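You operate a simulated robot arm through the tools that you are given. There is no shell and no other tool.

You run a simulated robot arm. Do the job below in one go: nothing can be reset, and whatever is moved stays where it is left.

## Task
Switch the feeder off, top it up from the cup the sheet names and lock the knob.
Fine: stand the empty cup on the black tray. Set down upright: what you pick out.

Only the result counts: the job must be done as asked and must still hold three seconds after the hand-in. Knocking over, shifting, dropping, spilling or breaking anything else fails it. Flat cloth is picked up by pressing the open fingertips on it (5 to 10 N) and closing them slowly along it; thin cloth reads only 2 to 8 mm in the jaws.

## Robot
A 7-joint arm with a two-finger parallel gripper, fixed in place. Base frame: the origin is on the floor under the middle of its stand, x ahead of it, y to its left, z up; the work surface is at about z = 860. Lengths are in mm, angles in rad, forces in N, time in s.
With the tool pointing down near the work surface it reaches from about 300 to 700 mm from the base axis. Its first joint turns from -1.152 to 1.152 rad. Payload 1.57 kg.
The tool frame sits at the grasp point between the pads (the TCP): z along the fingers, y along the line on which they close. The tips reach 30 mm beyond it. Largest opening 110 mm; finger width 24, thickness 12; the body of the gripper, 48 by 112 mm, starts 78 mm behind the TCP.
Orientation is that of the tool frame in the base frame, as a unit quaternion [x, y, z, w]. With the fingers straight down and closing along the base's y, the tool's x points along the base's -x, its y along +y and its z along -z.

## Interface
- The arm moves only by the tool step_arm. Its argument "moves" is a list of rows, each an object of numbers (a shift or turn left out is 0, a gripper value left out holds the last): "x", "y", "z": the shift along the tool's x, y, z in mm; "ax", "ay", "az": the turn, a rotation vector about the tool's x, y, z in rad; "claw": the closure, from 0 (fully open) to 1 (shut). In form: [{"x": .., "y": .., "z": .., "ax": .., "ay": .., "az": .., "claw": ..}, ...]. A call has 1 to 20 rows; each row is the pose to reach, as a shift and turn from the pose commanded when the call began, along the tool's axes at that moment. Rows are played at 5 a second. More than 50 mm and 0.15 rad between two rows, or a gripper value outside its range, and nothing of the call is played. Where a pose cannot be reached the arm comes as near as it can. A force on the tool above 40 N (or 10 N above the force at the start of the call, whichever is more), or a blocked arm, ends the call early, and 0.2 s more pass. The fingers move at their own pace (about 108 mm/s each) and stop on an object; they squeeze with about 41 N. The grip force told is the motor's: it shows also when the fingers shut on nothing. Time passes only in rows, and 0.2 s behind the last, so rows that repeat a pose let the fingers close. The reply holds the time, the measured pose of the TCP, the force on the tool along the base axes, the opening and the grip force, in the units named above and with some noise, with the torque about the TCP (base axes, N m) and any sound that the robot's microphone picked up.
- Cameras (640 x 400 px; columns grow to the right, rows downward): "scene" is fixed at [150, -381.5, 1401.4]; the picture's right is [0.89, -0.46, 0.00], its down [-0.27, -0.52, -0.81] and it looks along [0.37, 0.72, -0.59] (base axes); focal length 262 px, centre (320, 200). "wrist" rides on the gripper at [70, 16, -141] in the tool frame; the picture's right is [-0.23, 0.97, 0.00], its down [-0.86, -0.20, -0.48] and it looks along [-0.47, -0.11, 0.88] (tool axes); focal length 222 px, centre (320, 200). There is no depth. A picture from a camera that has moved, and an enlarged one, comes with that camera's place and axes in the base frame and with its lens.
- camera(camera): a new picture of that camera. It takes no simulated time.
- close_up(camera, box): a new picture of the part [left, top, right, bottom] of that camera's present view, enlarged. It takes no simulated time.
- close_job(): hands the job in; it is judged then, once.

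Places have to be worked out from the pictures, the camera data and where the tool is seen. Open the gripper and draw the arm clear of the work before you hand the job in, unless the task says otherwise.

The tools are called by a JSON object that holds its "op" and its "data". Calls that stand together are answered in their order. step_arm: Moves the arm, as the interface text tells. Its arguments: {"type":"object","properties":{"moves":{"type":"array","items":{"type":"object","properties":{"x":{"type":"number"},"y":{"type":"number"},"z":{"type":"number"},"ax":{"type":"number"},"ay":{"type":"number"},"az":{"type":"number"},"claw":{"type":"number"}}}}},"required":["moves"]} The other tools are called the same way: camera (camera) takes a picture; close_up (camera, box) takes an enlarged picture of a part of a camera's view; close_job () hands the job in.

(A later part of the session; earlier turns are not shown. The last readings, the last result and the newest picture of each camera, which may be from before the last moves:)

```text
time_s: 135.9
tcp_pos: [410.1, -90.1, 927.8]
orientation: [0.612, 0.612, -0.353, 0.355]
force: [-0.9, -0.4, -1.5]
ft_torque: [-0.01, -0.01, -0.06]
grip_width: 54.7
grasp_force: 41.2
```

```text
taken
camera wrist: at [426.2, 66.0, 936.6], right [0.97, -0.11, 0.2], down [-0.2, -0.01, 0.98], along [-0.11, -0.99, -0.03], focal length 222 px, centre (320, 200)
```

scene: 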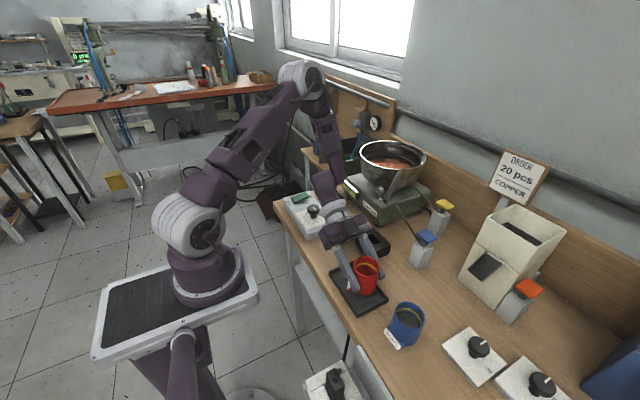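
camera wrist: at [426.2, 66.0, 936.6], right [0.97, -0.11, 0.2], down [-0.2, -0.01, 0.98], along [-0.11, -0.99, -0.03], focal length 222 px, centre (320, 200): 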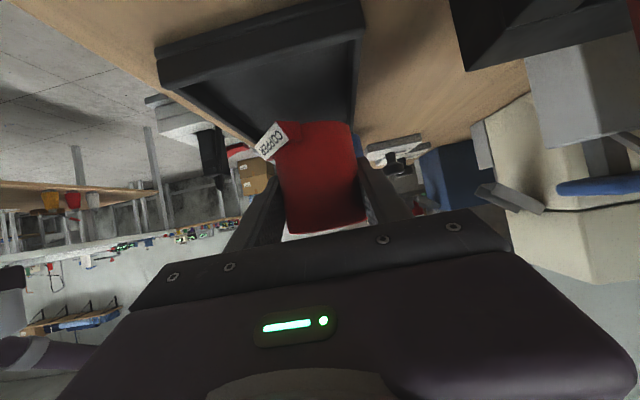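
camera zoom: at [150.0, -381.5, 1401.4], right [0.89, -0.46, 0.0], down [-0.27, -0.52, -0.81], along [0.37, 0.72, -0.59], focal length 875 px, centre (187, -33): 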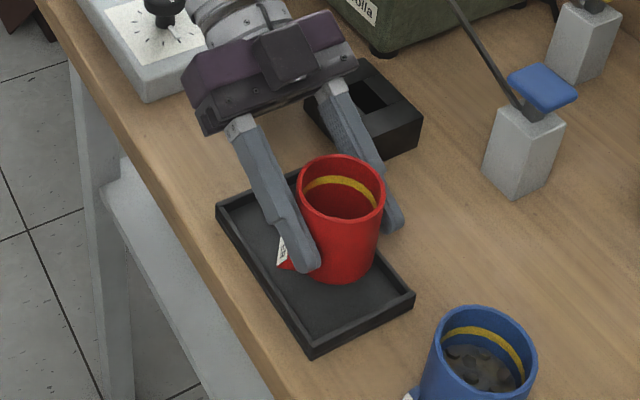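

Alignment looks right. I zoom in on the cup interior and label/tray wall clearance before the final lowering.

{"op": "close_up", "data": {"camera": "scene", "box": [335, 245, 385, 305]}}

{"op": "close_up", "data": {"camera": "wrist", "box": [220, 60, 400, 220]}}

```text
6.67 times, centred on (360, 275) of scene
camera zoom: at [150.0, -381.5, 1401.4], right [0.89, -0.46, 0.0], down [-0.27, -0.52, -0.81], along [0.37, 0.72, -0.59], focal length 1750 px, centre (53, -300)
```

zoom: 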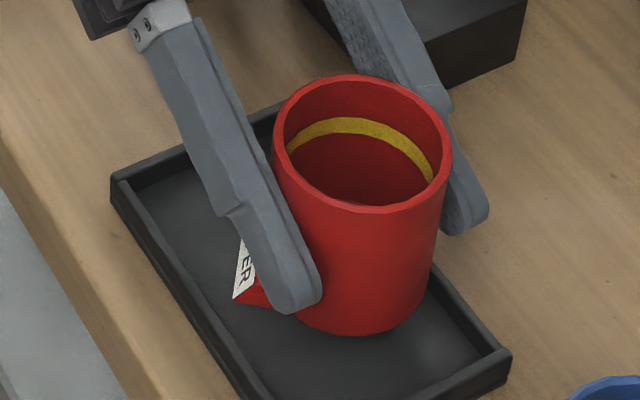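

```text
2.50 times, centred on (310, 140) of wrist
camera zoom: at [426.2, 66.0, 936.6], right [0.97, -0.11, 0.2], down [-0.2, -0.01, 0.98], along [-0.11, -0.99, -0.03], focal length 555 px, centre (345, 350)
```

zoom: 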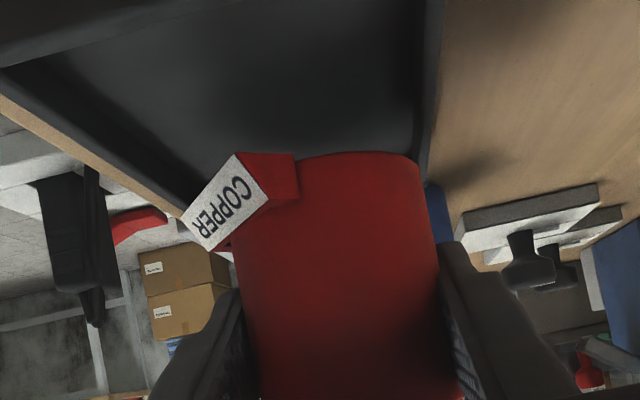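

The cup is bare red inside — empty. The label corner has ~6 mm to the left wall and the base ~3 mm to the right wall, so I shift 2.5 mm toward −x and lower to z ≈ 910.

{"op": "step_arm", "data": {"moves": [{"y": -2.5}, {"x": 6, "y": -2.5, "z": 3.5}, {"x": 11, "y": -2.5, "z": 6.4}, {"x": 15.6, "y": -2.5, "z": 9}, {"x": 15.6, "y": -2.5, "z": 9}]}}

{"op": "close_up", "data": {"camera": "scene", "box": [335, 245, 385, 305]}}

{"op": "close_up", "data": {"camera": "wrist", "box": [220, 60, 400, 220]}}

```text
time_s: 137.1
tcp_pos: [409.7, -91.9, 911.6]
orientation: [0.612, 0.612, -0.353, 0.355]
force: [-0.8, -0.4, -1.6]
ft_torque: [0.0, 0.02, 0.03]
grip_width: 54.4
grasp_force: 40.6
```

```text
6.67 times, centred on (360, 275) of scene
camera zoom: at [150.0, -381.5, 1401.4], right [0.89, -0.46, 0.0], down [-0.27, -0.52, -0.81], along [0.37, 0.72, -0.59], focal length 1750 px, centre (53, -300)
```

zoom: 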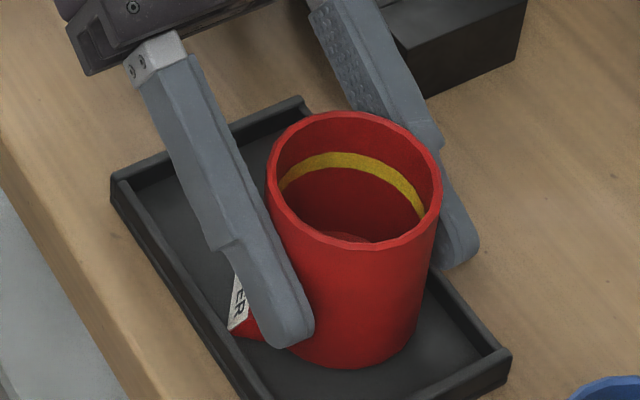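

```text
2.50 times, centred on (310, 140) of wrist
camera zoom: at [424.4, 65.1, 920.2], right [0.97, -0.11, 0.2], down [-0.2, -0.01, 0.98], along [-0.11, -0.99, -0.03], focal length 555 px, centre (345, 350)
```

zoom: 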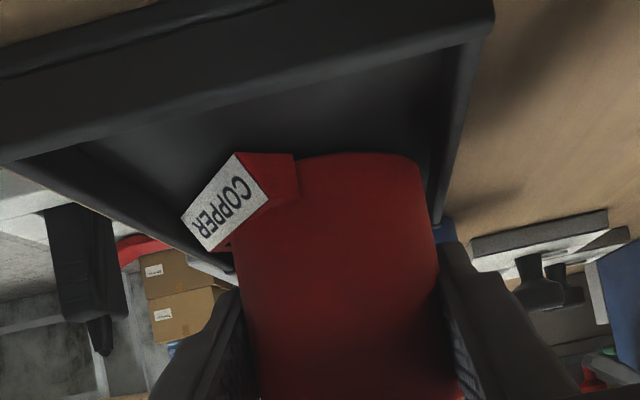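

The interior floor of the cup is visible and bare. Clearances are about 5 mm (label) and 3–4 mm (base). I lower 4 mm more and watch the force.

{"op": "step_arm", "data": {"moves": [{"x": 1.7, "z": 1}, {"x": 3.5, "z": 2}, {"x": 3.5, "z": 2}]}}

{"op": "step_arm", "data": {"moves": [{"x": 0.9, "z": 0.5}, {"x": 1.7, "z": 1}, {"x": 1.7, "z": 1}]}}

```text
time_s: 137.9
tcp_pos: [410.0, -91.9, 908.4]
orientation: [0.612, 0.612, -0.354, 0.355]
force: [0.0, 0.1, 2.4]
ft_torque: [0.16, 0.01, -0.02]
grip_width: 54.9
grasp_force: 40.9
```

```text
time_s: 138.7
tcp_pos: [409.1, -92.1, 906.6]
orientation: [0.611, 0.612, -0.353, 0.356]
force: [6.7, 1.7, 29.7]
ft_torque: [-0.16, 0.36, -0.11]
grip_width: 54.6
grasp_force: 40.6
```

The cup is on the tray floor (contact near z ≈ 908, pressing at 906.6). I ease up ~1.3 mm to relieve the force.

{"op": "step_arm", "data": {"moves": [{"x": -1.1, "z": -0.65}, {"x": -1.1, "z": -0.65}]}}

{"op": "close_up", "data": {"camera": "scene", "box": [335, 245, 385, 305]}}

{"op": "close_up", "data": {"camera": "wrist", "box": [220, 60, 400, 220]}}

```text
time_s: 139.3
tcp_pos: [408.7, -90.9, 905.9]
orientation: [0.612, 0.613, -0.353, 0.354]
force: [-0.3, -1.9, 4.6]
ft_torque: [-0.27, -0.01, -0.01]
grip_width: 54.5
grasp_force: 40.9
```

```text
6.67 times, centred on (360, 275) of scene
camera zoom: at [149.9, -381.5, 1401.4], right [0.89, -0.46, 0.0], down [-0.27, -0.52, -0.81], along [0.37, 0.72, -0.59], focal length 1750 px, centre (53, -300)
```

zoom: 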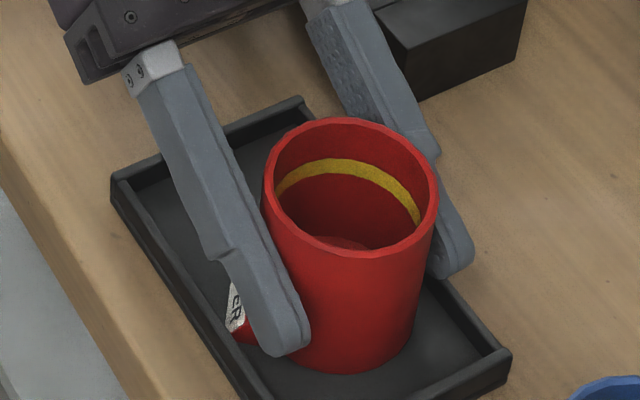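

```text
2.50 times, centred on (310, 140) of wrist
camera zoom: at [423.8, 65.5, 915.5], right [0.97, -0.11, 0.2], down [-0.2, -0.01, 0.98], along [-0.11, -0.99, -0.04], focal length 555 px, centre (345, 350)
```

zoom: 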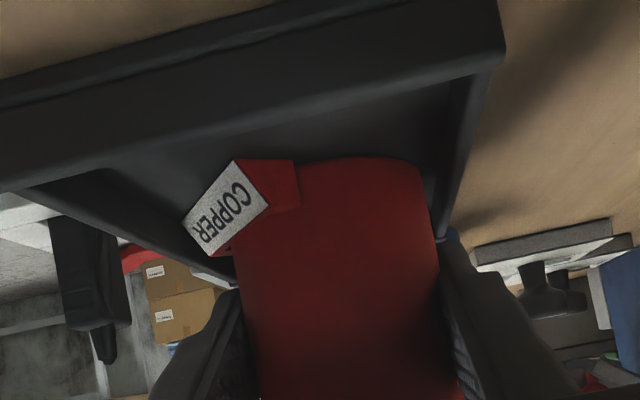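

The load is nearly relieved and the cup stands upright in the tray. I open the fingers gradually to ~72 mm.

{"op": "step_arm", "data": {"moves": [{"claw": 0.52}, {"claw": 0.5}, {"claw": 0.48}, {"claw": 0.46}, {"claw": 0.43}, {"claw": 0.4}, {"claw": 0.37}, {"claw": 0.345}, {"claw": 0.345}, {"claw": 0.345}]}}

{"op": "close_up", "data": {"camera": "scene", "box": [335, 245, 385, 305]}}

{"op": "close_up", "data": {"camera": "wrist", "box": [220, 60, 400, 220]}}

```text
time_s: 141.5
tcp_pos: [408.7, -91.0, 906.9]
orientation: [0.612, 0.612, -0.354, 0.355]
force: [0.4, -0.3, 0.0]
ft_torque: [0.03, 0.01, -0.02]
grip_width: 72.2
grasp_force: 0.0
```

```text
6.67 times, centred on (360, 275) of scene
camera zoom: at [150.0, -381.5, 1401.4], right [0.89, -0.46, 0.0], down [-0.27, -0.52, -0.81], along [0.37, 0.72, -0.59], focal length 1750 px, centre (53, -300)
```

zoom: 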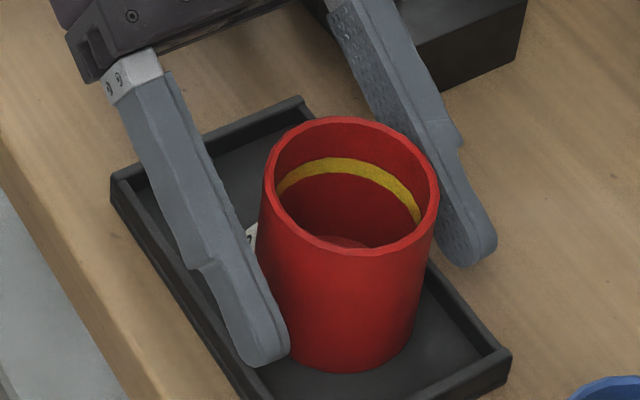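

```text
2.50 times, centred on (310, 140) of wrist
camera zoom: at [424.2, 65.3, 915.9], right [0.97, -0.11, 0.2], down [-0.2, -0.01, 0.98], along [-0.11, -0.99, -0.03], focal length 555 px, centre (345, 350)
```

zoom: 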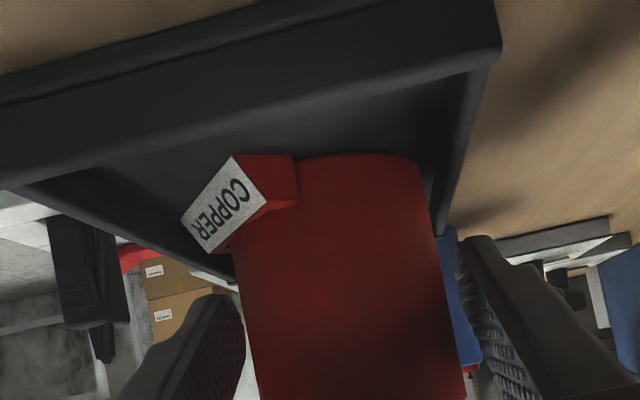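

The cup is released and stands upright in the tray. I retract straight up.

{"op": "step_arm", "data": {"moves": [{"x": -5, "z": -2.9, "claw": 0.3}, {"x": -15, "z": -8.7, "claw": 0.3}, {"x": -30, "z": -17.3, "claw": 0.3}, {"x": -55, "z": -31.8, "claw": 0.3}, {"x": -85, "z": -49, "claw": 0.3}, {"x": -115, "z": -66.4, "claw": 0.3}, {"x": -145, "z": -83.7, "claw": 0.3}, {"x": -160, "z": -92.4, "claw": 0.3}, {"x": -160, "z": -92.4, "claw": 0.3}]}}

{"op": "camera", "data": {"camera": "scene"}}

{"op": "close_up", "data": {"camera": "scene", "box": [310, 220, 440, 350]}}

```text
time_s: 143.5
tcp_pos: [408.2, -93.0, 1091.7]
orientation: [0.612, 0.612, -0.354, 0.354]
force: [-0.9, 0.0, 0.5]
ft_torque: [0.01, -0.01, -0.01]
grip_width: 77.2
grasp_force: 0.1
```

```text
taken
```

scene: 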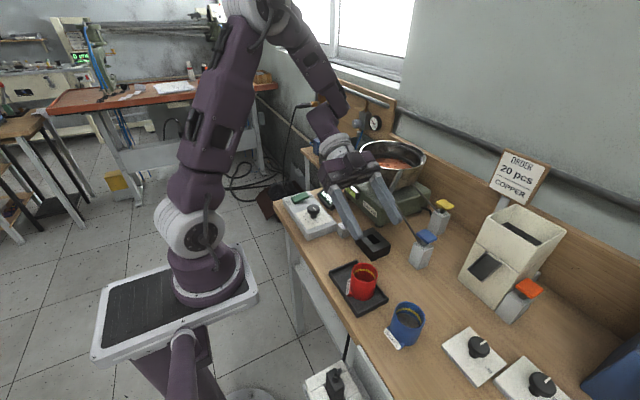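

```text
3.08 times, centred on (375, 285) of scene
camera zoom: at [150.0, -381.5, 1401.4], right [0.89, -0.46, 0.0], down [-0.27, -0.52, -0.81], along [0.37, 0.72, -0.59], focal length 808 px, centre (151, -62)
```

zoom: 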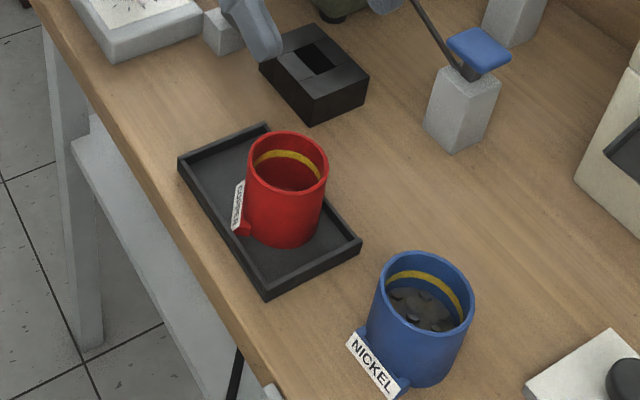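

The empty cup stands upright in the tray with its label, and the tray hasn't moved. Next is the knob lock: I bring the tool to a tool-down pose near (440, 0, 1150), closing the fingers.

{"op": "step_arm", "data": {"moves": [{"x": -0.3, "y": 2.3, "z": -7.8, "ax": -0.058, "ay": 0.058, "az": -0.101, "claw": 0.3}, {"x": -0.5, "y": 4.6, "z": -15.6, "ax": -0.117, "ay": 0.117, "az": -0.202, "claw": 0.3}, {"x": -0.8, "y": 6.9, "z": -23.5, "ax": -0.175, "ay": 0.175, "az": -0.302, "claw": 0.3}, {"x": -1.1, "y": 9.1, "z": -31.3, "ax": -0.233, "ay": 0.233, "az": -0.403, "claw": 0.3}, {"x": -1.3, "y": 11.4, "z": -39.1, "ax": -0.292, "ay": 0.292, "az": -0.504, "claw": 0.3}, {"x": -1.6, "y": 13.7, "z": -46.9, "ax": -0.35, "ay": 0.35, "az": -0.605, "claw": 0.3}, {"x": -1.9, "y": 16, "z": -54.8, "ax": -0.408, "ay": 0.408, "az": -0.706, "claw": 0.3}, {"x": -2.1, "y": 18.3, "z": -62.6, "ax": -0.467, "ay": 0.467, "az": -0.807, "claw": 0.3}, {"x": -2.4, "y": 20.6, "z": -70.4, "ax": -0.525, "ay": 0.525, "az": -0.907, "claw": 0.3}, {"x": -2.6, "y": 22.9, "z": -78.2, "ax": -0.583, "ay": 0.583, "az": -1.008, "claw": 0.3}, {"x": -2.9, "y": 25.1, "z": -86, "ax": -0.642, "ay": 0.642, "az": -1.109, "claw": 0.3}, {"x": -3.2, "y": 27.4, "z": -93.9, "ax": -0.7, "ay": 0.7, "az": -1.21, "claw": 0.3}, {"x": -3.4, "y": 29.7, "z": -101.7, "ax": -0.758, "ay": 0.758, "az": -1.311, "claw": 0.3}, {"x": -3.7, "y": 32, "z": -109.5, "ax": -0.8165, "ay": 0.8165, "az": -1.4116, "claw": 0.3}, {"x": -3.7, "y": 32, "z": -109.5, "ax": -0.8165, "ay": 0.8165, "az": -1.4116, "claw": 0.3}]}}

{"op": "camera", "data": {"camera": "scene"}}

{"op": "camera", "data": {"camera": "wrist"}}

```text
time_s: 146.7
tcp_pos: [439.2, 1.0, 1149.6]
orientation: [-0.001, 1.0, 0.0, 0.001]
force: [1.0, -0.3, -0.2]
ft_torque: [0.02, -0.01, 0.03]
grip_width: 76.8
grasp_force: 0.0
```

```text
taken
```

scene: 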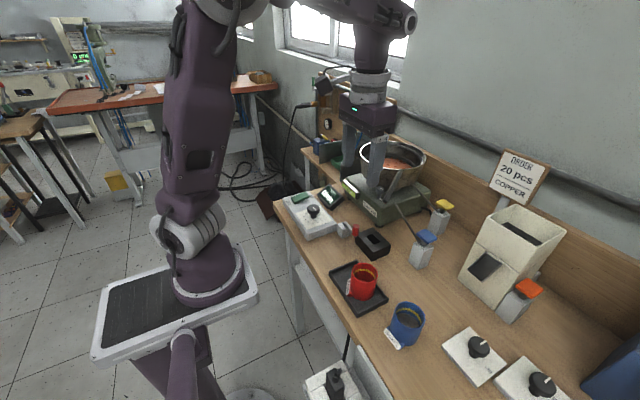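

```text
taken
camera wrist: at [369.5, 17.3, 1290.0], right [0.23, 0.97, 0.0], down [0.85, -0.2, 0.48], along [0.47, -0.11, -0.88], focal length 222 px, centre (320, 200)
```

wrist: 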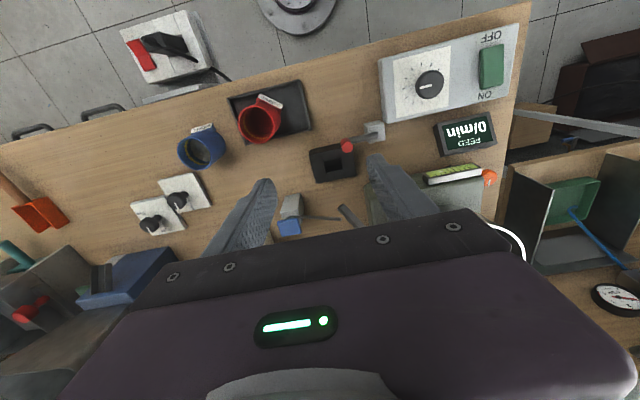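

Tool-down and clear. I zoom in here to check for spilled pieces and to view the lever/knob again.

{"op": "close_up", "data": {"camera": "wrist", "box": [300, 20, 500, 220]}}

{"op": "close_up", "data": {"camera": "wrist", "box": [160, 60, 320, 180]}}

{"op": "close_up", "data": {"camera": "wrist", "box": [375, 30, 465, 120]}}

```text
2.00 times, centred on (400, 120) of wrist
camera zoom: at [369.5, 17.3, 1290.0], right [0.23, 0.97, 0.0], down [0.85, -0.2, 0.48], along [0.47, -0.11, -0.88], focal length 444 px, centre (160, 360)
```

zoom: 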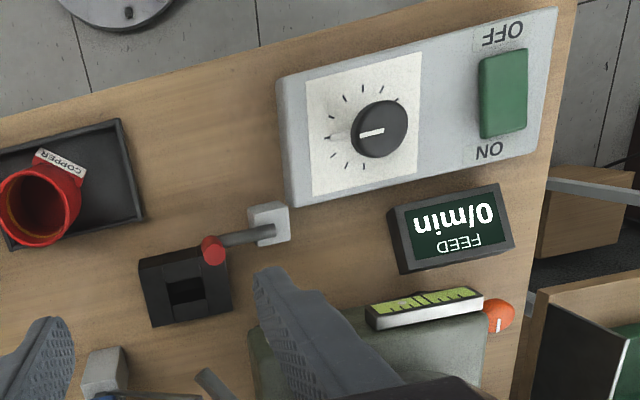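

```text
3.33 times, centred on (240, 120) of wrist
camera zoom: at [369.5, 17.3, 1290.0], right [0.23, 0.97, 0.0], down [0.85, -0.2, 0.48], along [0.47, -0.11, -0.88], focal length 740 px, centre (587, 467)
```

zoom: 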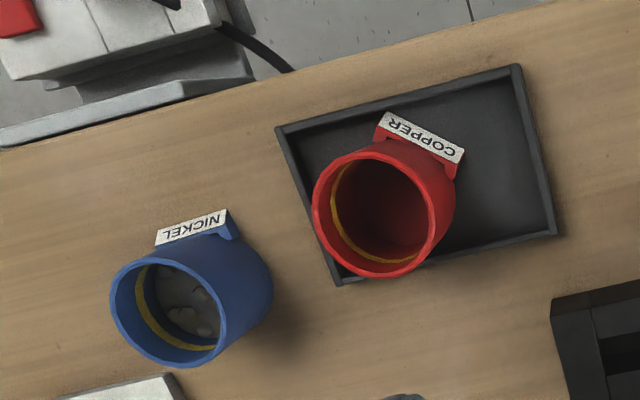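

```text
4.44 times, centred on (420, 75) of wrist
camera zoom: at [369.5, 17.3, 1290.0], right [0.23, 0.97, 0.0], down [0.85, -0.2, 0.48], along [0.47, -0.11, -0.88], focal length 987 px, centre (-124, 756)
```

zoom: 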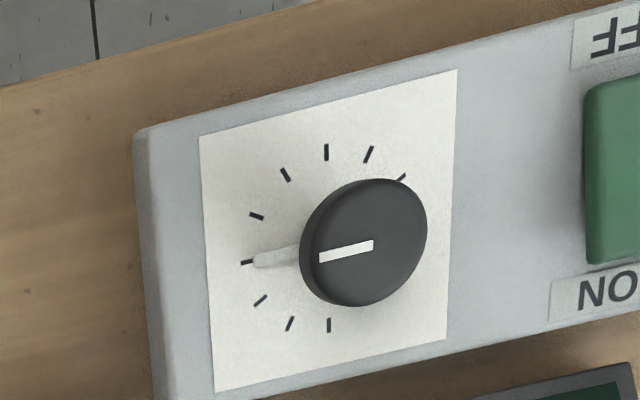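

No spilled pieces anywhere; the cup is empty and upright. For the lever I avoid the chute by using only the −y finger of the fully opened gripper on the +x side of the red handle: I move to (500, 100, 1000) first.

{"op": "step_arm", "data": {"moves": [{"x": -10, "y": 17, "z": 10, "claw": 0}, {"x": -20, "y": 34, "z": 35, "claw": 0}, {"x": -32, "y": 52, "z": 65, "claw": 0}, {"x": -45, "y": 70, "z": 95, "claw": 0}, {"x": -55, "y": 87, "z": 125, "claw": 0}, {"x": -61, "y": 99, "z": 150, "claw": 0}, {"x": -61, "y": 99, "z": 150, "claw": 0}]}}

{"op": "camera", "data": {"camera": "wrist"}}

{"op": "close_up", "data": {"camera": "scene", "box": [300, 120, 440, 270]}}

```text
time_s: 148.3
tcp_pos: [499.7, 100.9, 999.5]
orientation: [0.001, 1.0, 0.0, 0.001]
force: [0.0, 0.6, -0.3]
ft_torque: [-0.01, -0.03, -0.02]
grip_width: 109.9
grasp_force: 0.2
```

```text
taken
camera wrist: at [430.5, 116.5, 1139.7], right [0.23, 0.97, 0.0], down [0.85, -0.2, 0.48], along [0.47, -0.11, -0.88], focal length 222 px, centre (320, 200)
```

wrist: 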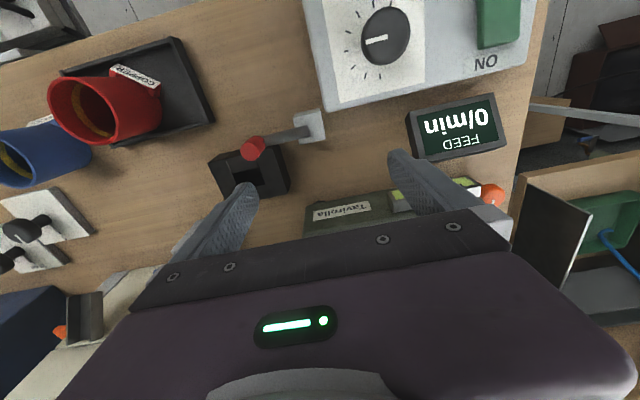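

```text
2.67 times, centred on (370, 195) of scene
camera zoom: at [150.0, -381.5, 1401.4], right [0.89, -0.46, 0.0], down [-0.27, -0.52, -0.81], along [0.37, 0.72, -0.59], focal length 700 px, centre (187, 213)
```

zoom: 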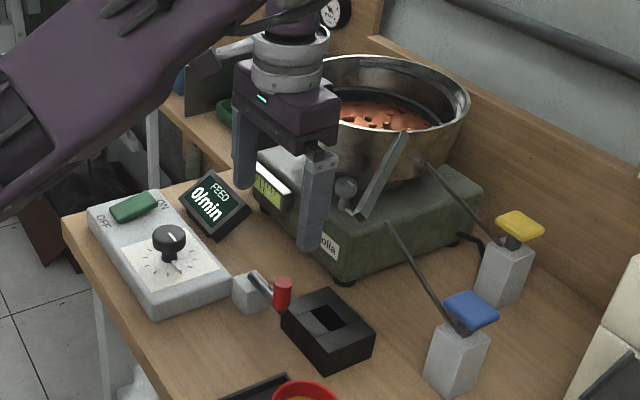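

The −y finger is just on the +x side of the red handle, clear of the chute. I descend to TCP z = 944 (tip at 914).

{"op": "step_arm", "data": {"moves": [{"z": 15}, {"z": 30}, {"z": 43}, {"z": 55.5}, {"z": 55.5}]}}

{"op": "close_up", "data": {"camera": "wrist", "box": [180, 90, 350, 260]}}

{"op": "close_up", "data": {"camera": "scene", "box": [320, 180, 400, 260]}}

```text
time_s: 149.5
tcp_pos: [500.4, 100.9, 944.1]
orientation: [0.0, 1.0, -0.001, 0.001]
force: [0.3, -0.5, 0.8]
ft_torque: [0.03, -0.03, -0.02]
grip_width: 110.0
grasp_force: 0.0
```

```text
2.35 times, centred on (265, 175) of wrist
camera zoom: at [430.3, 116.8, 1083.9], right [0.23, 0.97, 0.0], down [0.85, -0.2, 0.48], along [0.47, -0.11, -0.88], focal length 523 px, centre (449, 259)
```

zoom: 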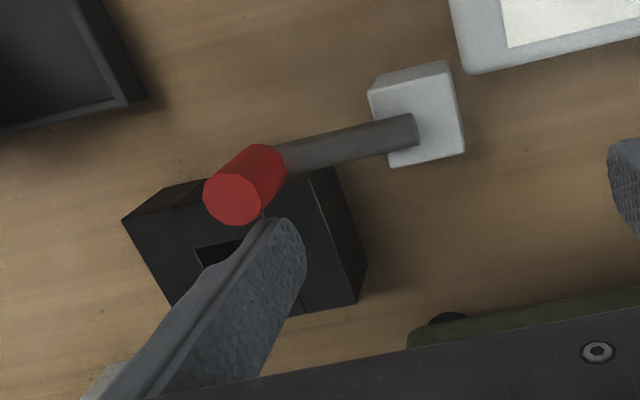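

```text
5.00 times, centred on (360, 220) of scene
camera zoom: at [150.0, -381.5, 1401.4], right [0.89, -0.46, 0.0], down [-0.27, -0.52, -0.81], along [0.37, 0.72, -0.59], focal length 1312 px, centre (120, 100)
```

zoom: 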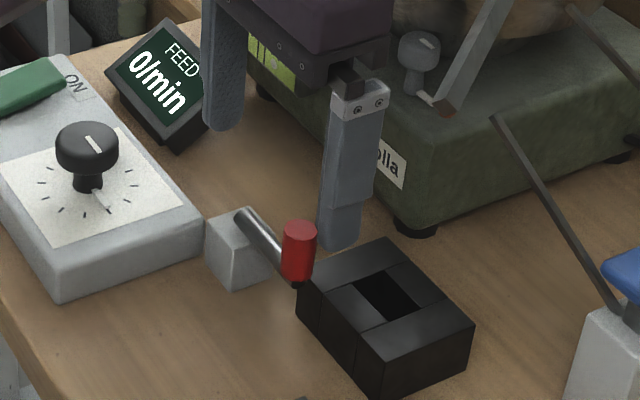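

The finger stands right beside the handle. I push gently toward −x about 14 mm and read the force.

{"op": "step_arm", "data": {"moves": [{"x": 3}, {"x": 6}, {"x": 9}, {"x": 12}, {"x": 15}, {"x": 15}]}}

{"op": "close_up", "data": {"camera": "wrist", "box": [180, 90, 350, 260]}}

```text
time_s: 150.9
tcp_pos: [485.8, 100.3, 943.7]
orientation: [0.001, 1.0, 0.0, 0.001]
force: [0.7, 0.5, 0.1]
ft_torque: [-0.01, 0.0, -0.02]
grip_width: 109.9
grasp_force: 0.1
```

```text
2.35 times, centred on (265, 175) of wrist
camera zoom: at [416.2, 116.1, 1084.2], right [0.23, 0.97, 0.0], down [0.85, -0.2, 0.48], along [0.47, -0.11, -0.88], focal length 523 px, centre (449, 259)
```

zoom: 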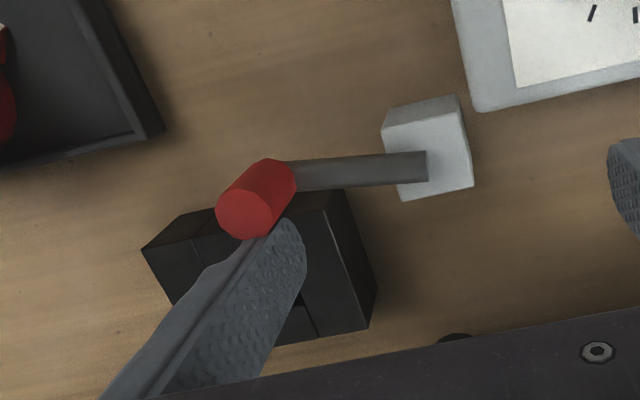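

The lever swings freely about the vertical pivot toward −x with almost no force. I keep pushing along its arc to about 45°.

{"op": "step_arm", "data": {"moves": [{"x": 8.2, "y": 2.2}, {"x": 15.5, "y": 4.9}, {"x": 21.5, "y": 8.2}, {"x": 27, "y": 12.2}, {"x": 31.4, "y": 16.1}, {"x": 31.4, "y": 16.1}]}}

{"op": "camera", "data": {"camera": "wrist"}}

{"op": "close_up", "data": {"camera": "scene", "box": [290, 170, 390, 260]}}

```text
time_s: 152.3
tcp_pos: [455.7, 117.1, 944.7]
orientation: [0.0, 1.0, 0.0, 0.002]
force: [0.2, -0.7, 0.5]
ft_torque: [-0.02, 0.0, -0.03]
grip_width: 110.0
grasp_force: 0.1
```

```text
taken
camera wrist: at [384.9, 132.9, 1084.3], right [0.23, 0.97, 0.0], down [0.85, -0.2, 0.48], along [0.47, -0.11, -0.88], focal length 222 px, centre (320, 200)
```

wrist: 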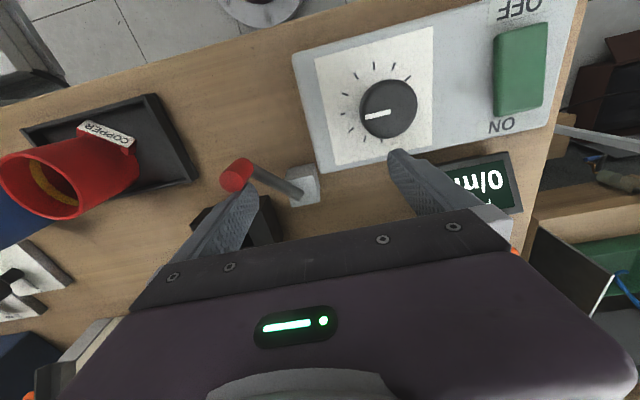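

```text
4.44 times, centred on (340, 215) of scene
camera zoom: at [150.0, -381.5, 1401.4], right [0.89, -0.46, 0.0], down [-0.27, -0.52, -0.81], along [0.37, 0.72, -0.59], focal length 1166 px, centre (231, 133)
```

zoom: 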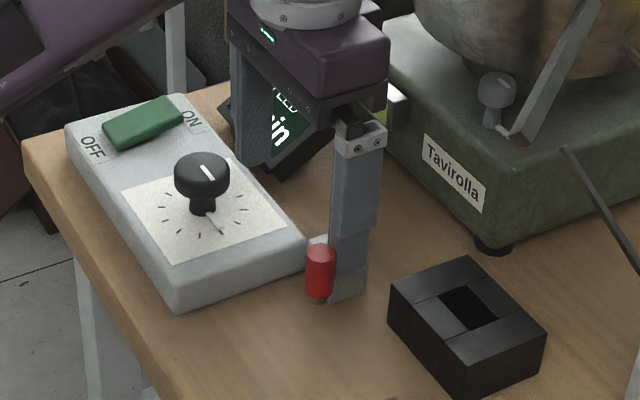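

The lever is at ~45°. I lift, close the fingers, and go behind the handle on its −y side at (436, 28) to continue the swing.

{"op": "step_arm", "data": {"moves": [{"x": -3, "z": -5, "claw": 0}, {"x": -3, "z": -30, "claw": 0}, {"x": -3, "z": -60, "claw": 0.5}, {"x": 4, "y": -30, "z": -60, "claw": 1}, {"x": 12, "y": -60, "z": -60, "claw": 1}, {"x": 19.7, "y": -89, "z": -60, "claw": 1}, {"x": 19.7, "y": -89, "z": -60, "claw": 1}]}}

{"op": "close_up", "data": {"camera": "wrist", "box": [220, 100, 400, 260]}}

{"op": "close_up", "data": {"camera": "scene", "box": [290, 170, 390, 260]}}

```text
time_s: 153.9
tcp_pos: [437.2, 29.0, 1002.1]
orientation: [-0.001, 1.0, -0.001, 0.001]
force: [0.1, -0.9, -0.5]
ft_torque: [-0.04, -0.01, 0.01]
grip_width: 0.0
grasp_force: 21.2
```

```text
2.50 times, centred on (310, 180) of wrist
camera zoom: at [366.2, 44.2, 1142.7], right [0.23, 0.97, 0.0], down [0.85, -0.2, 0.48], along [0.47, -0.11, -0.88], focal length 555 px, centre (345, 250)
```

zoom: 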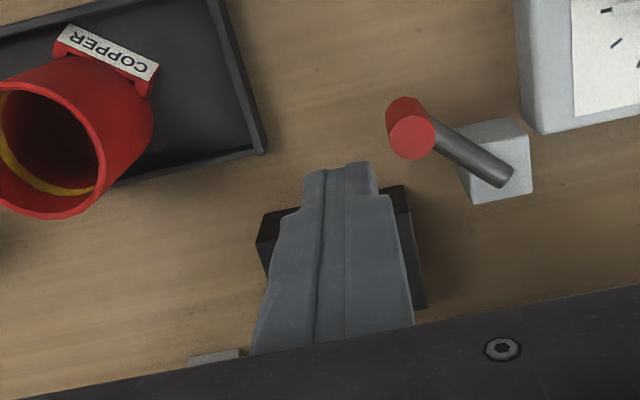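

```text
4.44 times, centred on (340, 215) of scene
camera zoom: at [149.9, -381.5, 1401.4], right [0.89, -0.46, 0.0], down [-0.27, -0.52, -0.81], along [0.37, 0.72, -0.59], focal length 1166 px, centre (231, 133)
```

zoom: 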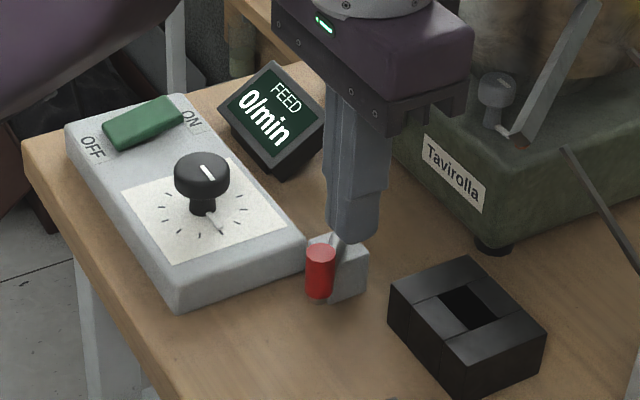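

The handle sits at (435, 54), and the closed fingertips are just on its −y side. I descend and push along the arc to about 90°.

{"op": "step_arm", "data": {"moves": [{"z": 20}, {"z": 40}, {"z": 57}, {"x": 3, "y": 6, "z": 57}, {"x": 8, "y": 13, "z": 57}, {"x": 13, "y": 21, "z": 57}, {"x": 17, "y": 30, "z": 57}, {"x": 19, "y": 39, "z": 57}, {"x": 19, "y": 39, "z": 57}]}}

{"op": "camera", "data": {"camera": "wrist"}}

{"op": "close_up", "data": {"camera": "scene", "box": [290, 170, 390, 260]}}

```text
time_s: 155.7
tcp_pos: [419.8, 58.2, 945.8]
orientation: [0.003, 1.0, -0.011, 0.002]
force: [4.2, -14.5, 5.2]
ft_torque: [-0.07, -0.06, -0.1]
grip_width: 0.2
grasp_force: 21.3
stopped in row 9: the force on the tool passed its limit at 49 N (the readings are from after the stop); the commanded pose is now the measured one
```

```text
taken
camera wrist: at [348.6, 77.2, 1085.3], right [0.23, 0.97, -0.02], down [0.85, -0.2, 0.49], along [0.47, -0.13, -0.87], focal length 222 px, centre (320, 200)
```

wrist: 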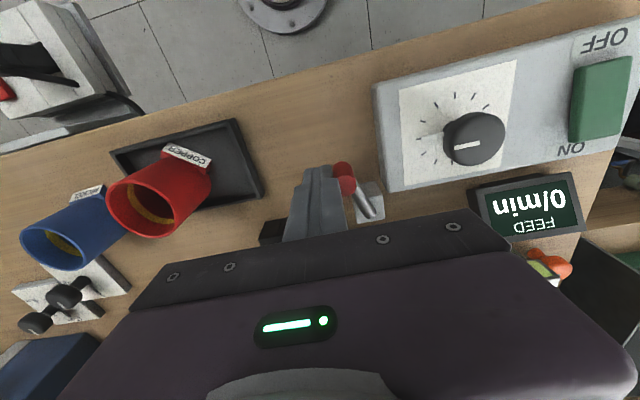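

```text
4.44 times, centred on (340, 215) of scene
camera zoom: at [150.0, -381.9, 1401.3], right [0.89, -0.46, 0.0], down [-0.27, -0.52, -0.81], along [0.37, 0.72, -0.59], focal length 1166 px, centre (231, 133)
```

zoom: 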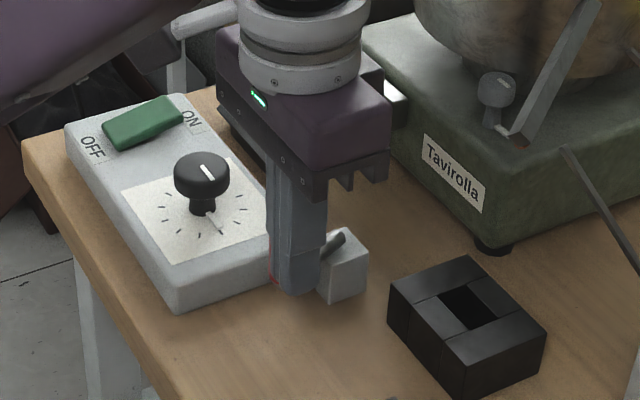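

The lever reached a firm stop at roughly 75° from its start. I back off and look at the result.

{"op": "step_arm", "data": {"moves": [{"y": -8}, {"y": -14, "z": -10}, {"y": -14, "z": -45}, {"y": -14, "z": -80}, {"y": -14, "z": -80}]}}

{"op": "camera", "data": {"camera": "wrist"}}

{"op": "close_up", "data": {"camera": "wrist", "box": [290, 80, 530, 230]}}

{"op": "close_up", "data": {"camera": "scene", "box": [280, 170, 380, 260]}}

```text
time_s: 156.9
tcp_pos: [419.5, 47.8, 1025.3]
orientation: [0.003, 1.0, -0.008, 0.004]
force: [0.2, -0.9, -0.2]
ft_torque: [-0.02, 0.0, 0.0]
grip_width: 0.1
grasp_force: 21.4
```

```text
taken
camera wrist: at [348.8, 65.8, 1164.7], right [0.23, 0.97, -0.01], down [0.85, -0.2, 0.49], along [0.47, -0.13, -0.87], focal length 222 px, centre (320, 200)
```

wrist: 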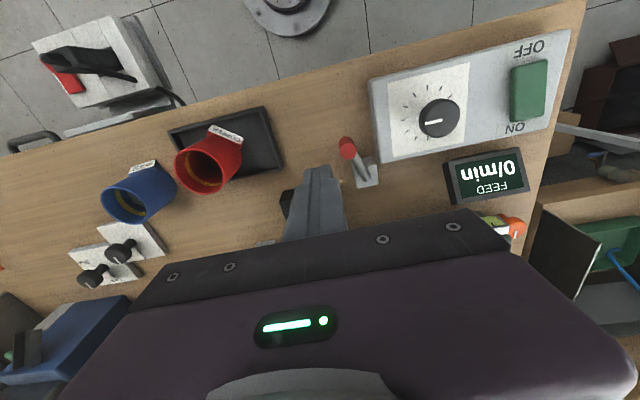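

```text
2.67 times, centred on (410, 155) of wrist
camera zoom: at [348.8, 65.8, 1164.7], right [0.23, 0.97, -0.01], down [0.85, -0.2, 0.49], along [0.47, -0.13, -0.87], focal length 592 px, centre (80, 320)
```

zoom: 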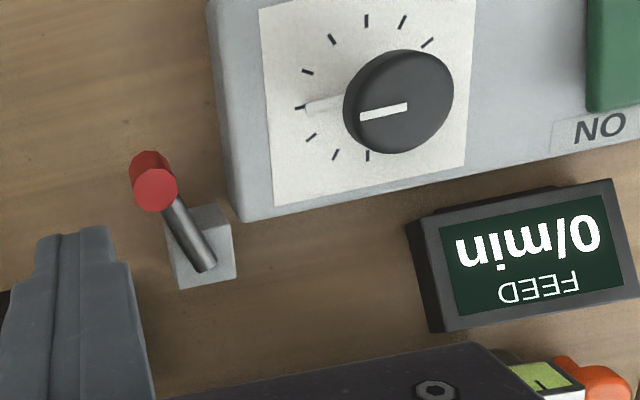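

```text
4.44 times, centred on (330, 215) of scene
camera zoom: at [150.0, -381.5, 1401.4], right [0.89, -0.46, 0.0], down [-0.27, -0.52, -0.81], along [0.37, 0.72, -0.59], focal length 1166 px, centre (276, 133)
```

zoom: 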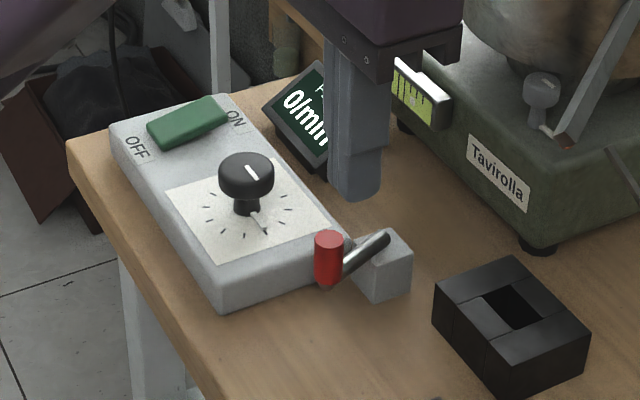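

The lever now stands at its end stop, swung ~1.2 rad (handle at (421, 75)). To be sure this two-position lever started at its other stop, I'll gently check the opposite end: first position the closed fingers on the handle's +y side.

{"op": "step_arm", "data": {"moves": [{"x": 0, "y": 25, "z": 0, "ax": -0.016, "ay": 0.008, "az": -0.006}, {"x": -1.5, "y": 54, "z": 0, "ax": -0.016, "ay": 0.008, "az": -0.006}, {"x": -1.5, "y": 54, "z": 35, "ax": -0.016, "ay": 0.008, "az": -0.006}, {"x": -1.5, "y": 54, "z": 65, "ax": -0.016, "ay": 0.008, "az": -0.006}, {"x": -1.5, "y": 54, "z": 77, "ax": -0.016, "ay": 0.008, "az": -0.006}, {"x": -1.5, "y": 54, "z": 77, "ax": -0.016, "ay": 0.008, "az": -0.006}]}}

{"op": "close_up", "data": {"camera": "scene", "box": [280, 170, 380, 260]}}

{"op": "close_up", "data": {"camera": "wrist", "box": [240, 80, 420, 230]}}

```text
time_s: 158.3
tcp_pos: [420.9, 100.4, 947.8]
orientation: [0.0, 1.0, 0.0, -0.002]
force: [-0.3, -0.1, 0.3]
ft_torque: [0.0, 0.01, 0.0]
grip_width: 0.0
grasp_force: 20.8
```

```text
4.44 times, centred on (330, 215) of scene
camera zoom: at [150.0, -381.5, 1401.4], right [0.89, -0.46, 0.0], down [-0.27, -0.52, -0.81], along [0.37, 0.72, -0.59], focal length 1166 px, centre (276, 133)
```

zoom: 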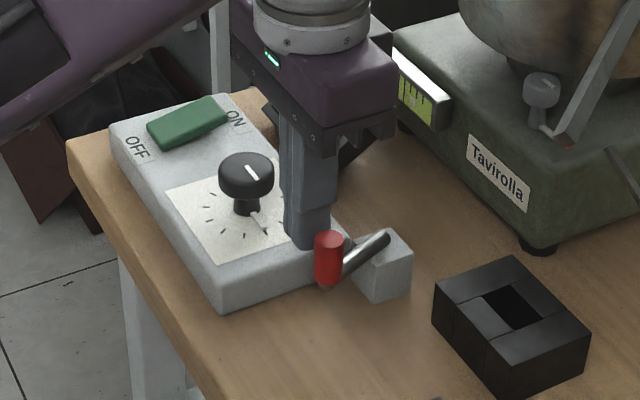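

```text
2.67 times, centred on (330, 155) of wrist
camera zoom: at [350.4, 115.6, 1088.2], right [0.23, 0.97, 0.0], down [0.86, -0.2, 0.48], along [0.46, -0.11, -0.88], focal length 592 px, centre (293, 320)
```

zoom: 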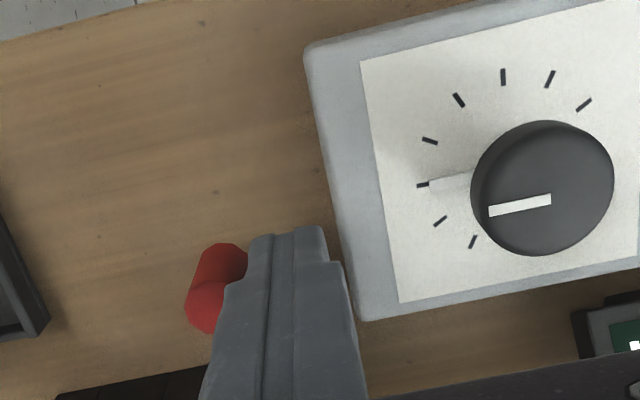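

The fingers are on the +y side of the handle. I push it gently back along the arc.

{"op": "step_arm", "data": {"moves": [{"x": -2, "y": -6}, {"x": -3.6, "y": -12.7}, {"x": -6.3, "y": -16.7}, {"x": -9.1, "y": -20.7}, {"x": -12.6, "y": -24.2}, {"x": -16.1, "y": -27.6}, {"x": -20.1, "y": -30.6}, {"x": -20.1, "y": -30.6}]}}

{"op": "close_up", "data": {"camera": "scene", "box": [280, 170, 380, 260]}}

```text
time_s: 160.1
tcp_pos: [442.0, 68.8, 948.7]
orientation: [0.0, 1.0, 0.001, -0.002]
force: [-0.2, 0.9, -0.9]
ft_torque: [0.03, 0.01, -0.01]
grip_width: 0.0
grasp_force: 21.3
```

```text
4.44 times, centred on (330, 215) of scene
camera zoom: at [150.0, -381.5, 1401.4], right [0.89, -0.46, 0.0], down [-0.27, -0.52, -0.81], along [0.37, 0.72, -0.59], focal length 1166 px, centre (276, 133)
```

zoom: 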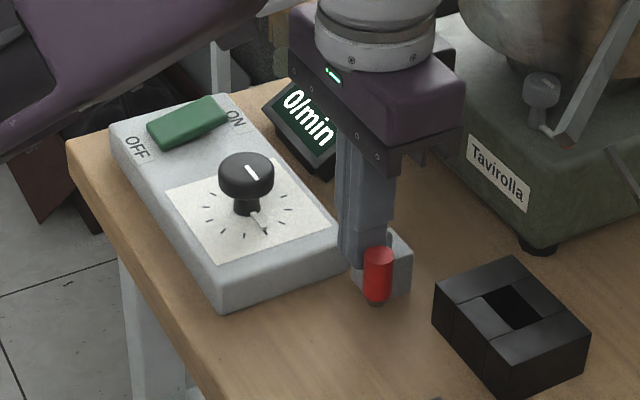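

Now I lift, go around to the handle's −x side, and push it gently toward +x back to and slightly past its original place.

{"op": "step_arm", "data": {"moves": [{"y": 2, "z": -20}, {"y": 2, "z": -50}, {"x": 14, "y": -10, "z": -50}, {"x": 29, "y": -23, "z": -50}, {"x": 29, "y": -23, "z": -20}, {"x": 29, "y": -23, "z": 0}, {"x": 29, "y": -23, "z": 0}]}}

{"op": "close_up", "data": {"camera": "scene", "box": [280, 170, 380, 260]}}

```text
time_s: 161.7
tcp_pos: [412.0, 45.6, 948.2]
orientation: [0.0, 1.0, 0.0, -0.002]
force: [-0.9, 0.4, 0.0]
ft_torque: [0.01, 0.02, -0.02]
grip_width: 0.0
grasp_force: 21.6
```

```text
4.44 times, centred on (330, 215) of scene
camera zoom: at [150.0, -381.5, 1401.4], right [0.89, -0.46, 0.0], down [-0.27, -0.52, -0.81], along [0.37, 0.72, -0.59], focal length 1166 px, centre (276, 133)
```

zoom: 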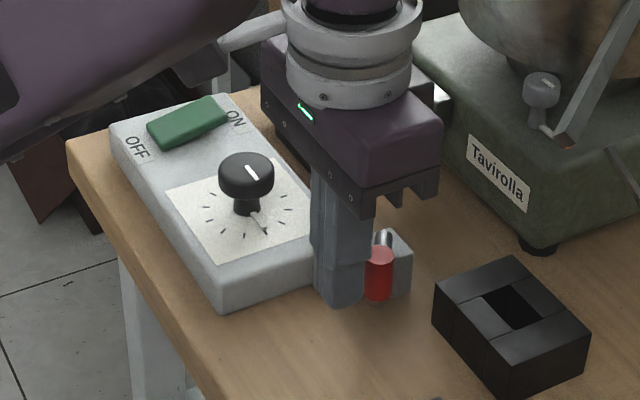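

I push toward +x to just short of the original position.

{"op": "step_arm", "data": {"moves": [{"x": -8, "y": -0.5}, {"x": -16.7, "y": -1.4}, {"x": -21, "y": -3}, {"x": -25.9, "y": -4.6}, {"x": -31, "y": -5.7}, {"x": -35.5, "y": -6.4}, {"x": -39, "y": -6.6}, {"x": -39, "y": -6.6}]}}

{"op": "step_arm", "data": {"moves": [{"x": -2}, {"x": -4}, {"x": -4}]}}

{"op": "close_up", "data": {"camera": "scene", "box": [300, 180, 400, 270]}}

```text
time_s: 163.5
tcp_pos: [450.5, 39.1, 948.8]
orientation: [0.0, 1.0, 0.0, -0.002]
force: [1.8, -0.4, -0.4]
ft_torque: [0.0, 0.0, 0.01]
grip_width: 0.0
grasp_force: 21.2
```

```text
time_s: 164.3
tcp_pos: [453.8, 40.4, 948.4]
orientation: [-0.001, 1.0, -0.001, -0.003]
force: [-7.9, -2.5, 0.4]
ft_torque: [-0.09, 0.1, -0.03]
grip_width: 0.1
grasp_force: 20.9
```

```text
4.44 times, centred on (350, 225) of scene
camera zoom: at [149.7, -381.6, 1401.4], right [0.89, -0.46, 0.0], down [-0.27, -0.52, -0.81], along [0.37, 0.72, -0.59], focal length 1166 px, centre (187, 89)
```

zoom: 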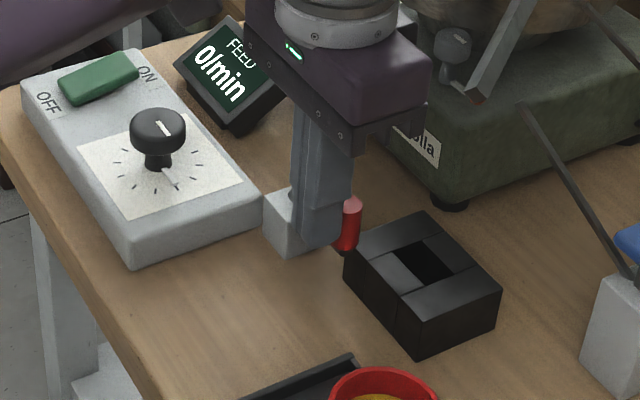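

A reaction of ~8 N appears right at the original position. One more 2 mm step to confirm it is a stop.

{"op": "step_arm", "data": {"moves": [{"x": -1}, {"x": -2}, {"x": -2}]}}

```text
time_s: 165.1
tcp_pos: [454.8, 40.7, 948.4]
orientation: [0.0, 1.0, -0.001, -0.004]
force: [-31.1, 0.2, 8.7]
ft_torque: [-0.19, 0.45, 0.0]
grip_width: 0.0
grasp_force: 21.1
```

That is a firm stop, so the lever's original position was its other end: the only other position is the one I swung it to. I'll swing it there again; first retreat, lift and open as before.

{"op": "step_arm", "data": {"moves": [{"x": 6, "claw": 1}, {"x": 8, "z": -30, "claw": 1}, {"x": 8, "z": -70, "claw": 1}, {"x": 8, "z": -110, "claw": 0.5}, {"x": -10, "y": 20, "z": -110, "claw": 0}, {"x": -30, "y": 42, "z": -110, "claw": 0}, {"x": -45.5, "y": 59.5, "z": -110, "claw": 0}, {"x": -45.5, "y": 59.5, "z": -90, "claw": 0}, {"x": -45.5, "y": 59.5, "z": -55, "claw": 0}, {"x": -45.5, "y": 59.5, "z": -55, "claw": 0}]}}

{"op": "camera", "data": {"camera": "wrist"}}

```text
time_s: 167.3
tcp_pos: [502.4, 100.2, 1003.0]
orientation: [0.0, 1.0, -0.001, -0.002]
force: [0.6, -0.6, 0.4]
ft_torque: [-0.02, 0.02, 0.03]
grip_width: 110.0
grasp_force: 0.1
```

```text
taken
camera wrist: at [431.3, 116.4, 1142.7], right [0.23, 0.97, 0.0], down [0.86, -0.2, 0.48], along [0.46, -0.11, -0.88], focal length 222 px, centre (320, 200)
```

wrist: 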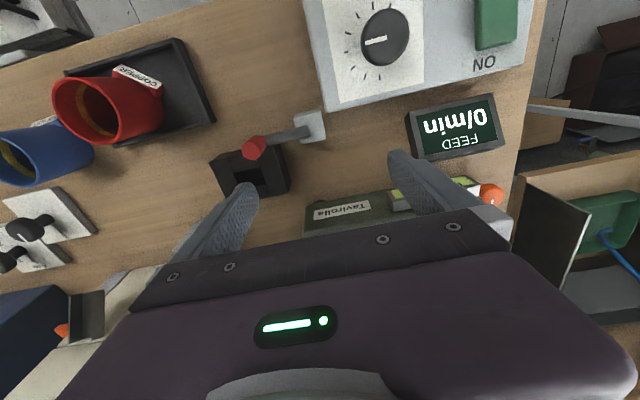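

Same arrangement as before. I descend and repeat the push along the arc to ~45°.

{"op": "step_arm", "data": {"moves": [{"z": 20}, {"z": 40}, {"z": 58}, {"x": 4, "z": 58}, {"x": 10, "z": 58}, {"x": 17, "z": 58}, {"x": 25.2, "y": 2.2, "z": 58}, {"x": 32.5, "y": 4.9, "z": 58}, {"x": 38.5, "y": 8.2, "z": 58}, {"x": 44, "y": 12.2, "z": 58}, {"x": 48.4, "y": 16.1, "z": 58}, {"x": 48.4, "y": 16.1, "z": 58}]}}

{"op": "step_arm", "data": {"moves": [{"x": -3, "z": -5, "claw": 0}, {"x": -3, "z": -30, "claw": 0}, {"x": -3, "z": -60, "claw": 0.5}, {"x": 4, "y": -30, "z": -60, "claw": 1}, {"x": 12, "y": -60, "z": -60, "claw": 1}, {"x": 18, "y": -89, "z": -60, "claw": 1}, {"x": 18, "y": -89, "z": -60, "claw": 1}]}}

{"op": "close_up", "data": {"camera": "wrist", "box": [220, 100, 400, 260]}}

```text
time_s: 169.9
tcp_pos: [452.6, 116.1, 945.2]
orientation: [0.0, 1.0, 0.0, -0.002]
force: [0.0, -0.2, -0.1]
ft_torque: [-0.04, -0.05, 0.04]
grip_width: 110.0
grasp_force: 0.1
```

```text
time_s: 171.5
tcp_pos: [435.4, 24.8, 1005.2]
orientation: [0.0, 1.0, 0.0, -0.002]
force: [0.6, -0.1, -0.2]
ft_torque: [-0.02, 0.01, 0.01]
grip_width: 0.1
grasp_force: 22.1
```

```text
2.50 times, centred on (310, 180) of wrist
camera zoom: at [366.8, 40.7, 1145.8], right [0.23, 0.97, 0.0], down [0.86, -0.2, 0.48], along [0.46, -0.11, -0.88], focal length 555 px, centre (345, 250)
```

zoom: 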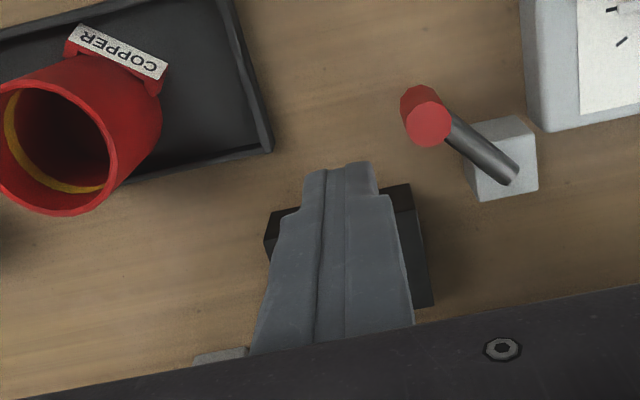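

The handle is at ~−139°. I descend behind it and push to the end stop gently.

{"op": "step_arm", "data": {"moves": [{"z": 20}, {"z": 40}, {"z": 57}, {"x": 4.4, "y": 8, "z": 57}, {"x": 8, "y": 15, "z": 57}, {"x": 10.9, "y": 21.6, "z": 57}, {"x": 13, "y": 26, "z": 57}, {"x": 14.4, "y": 29.2, "z": 57}, {"x": 14.4, "y": 29.2, "z": 57}]}}

{"op": "step_arm", "data": {"moves": [{"y": 1}, {"y": 2}, {"y": 2}]}}

```text
time_s: 173.5
tcp_pos: [421.9, 55.6, 949.5]
orientation: [0.0, 1.0, 0.001, -0.002]
force: [-1.0, -1.2, -0.4]
ft_torque: [-0.01, 0.01, -0.01]
grip_width: 0.0
grasp_force: 21.7
```

```text
time_s: 174.3
tcp_pos: [423.3, 58.2, 948.3]
orientation: [0.0, 1.0, -0.001, -0.001]
force: [1.9, -4.4, 3.4]
ft_torque: [-0.09, -0.05, -0.05]
grip_width: 0.0
grasp_force: 21.4
```

Contact with the stop begins (4 N). A further 1.5 mm to seat it.

{"op": "step_arm", "data": {"moves": [{"y": 0.8}, {"y": 1.5}, {"y": 1.5}]}}

```text
time_s: 175.1
tcp_pos: [421.5, 57.0, 947.2]
orientation: [-0.002, 1.0, -0.002, -0.001]
force: [4.4, -16.8, 0.5]
ft_torque: [-0.29, -0.07, -0.1]
grip_width: 0.1
grasp_force: 21.2
```

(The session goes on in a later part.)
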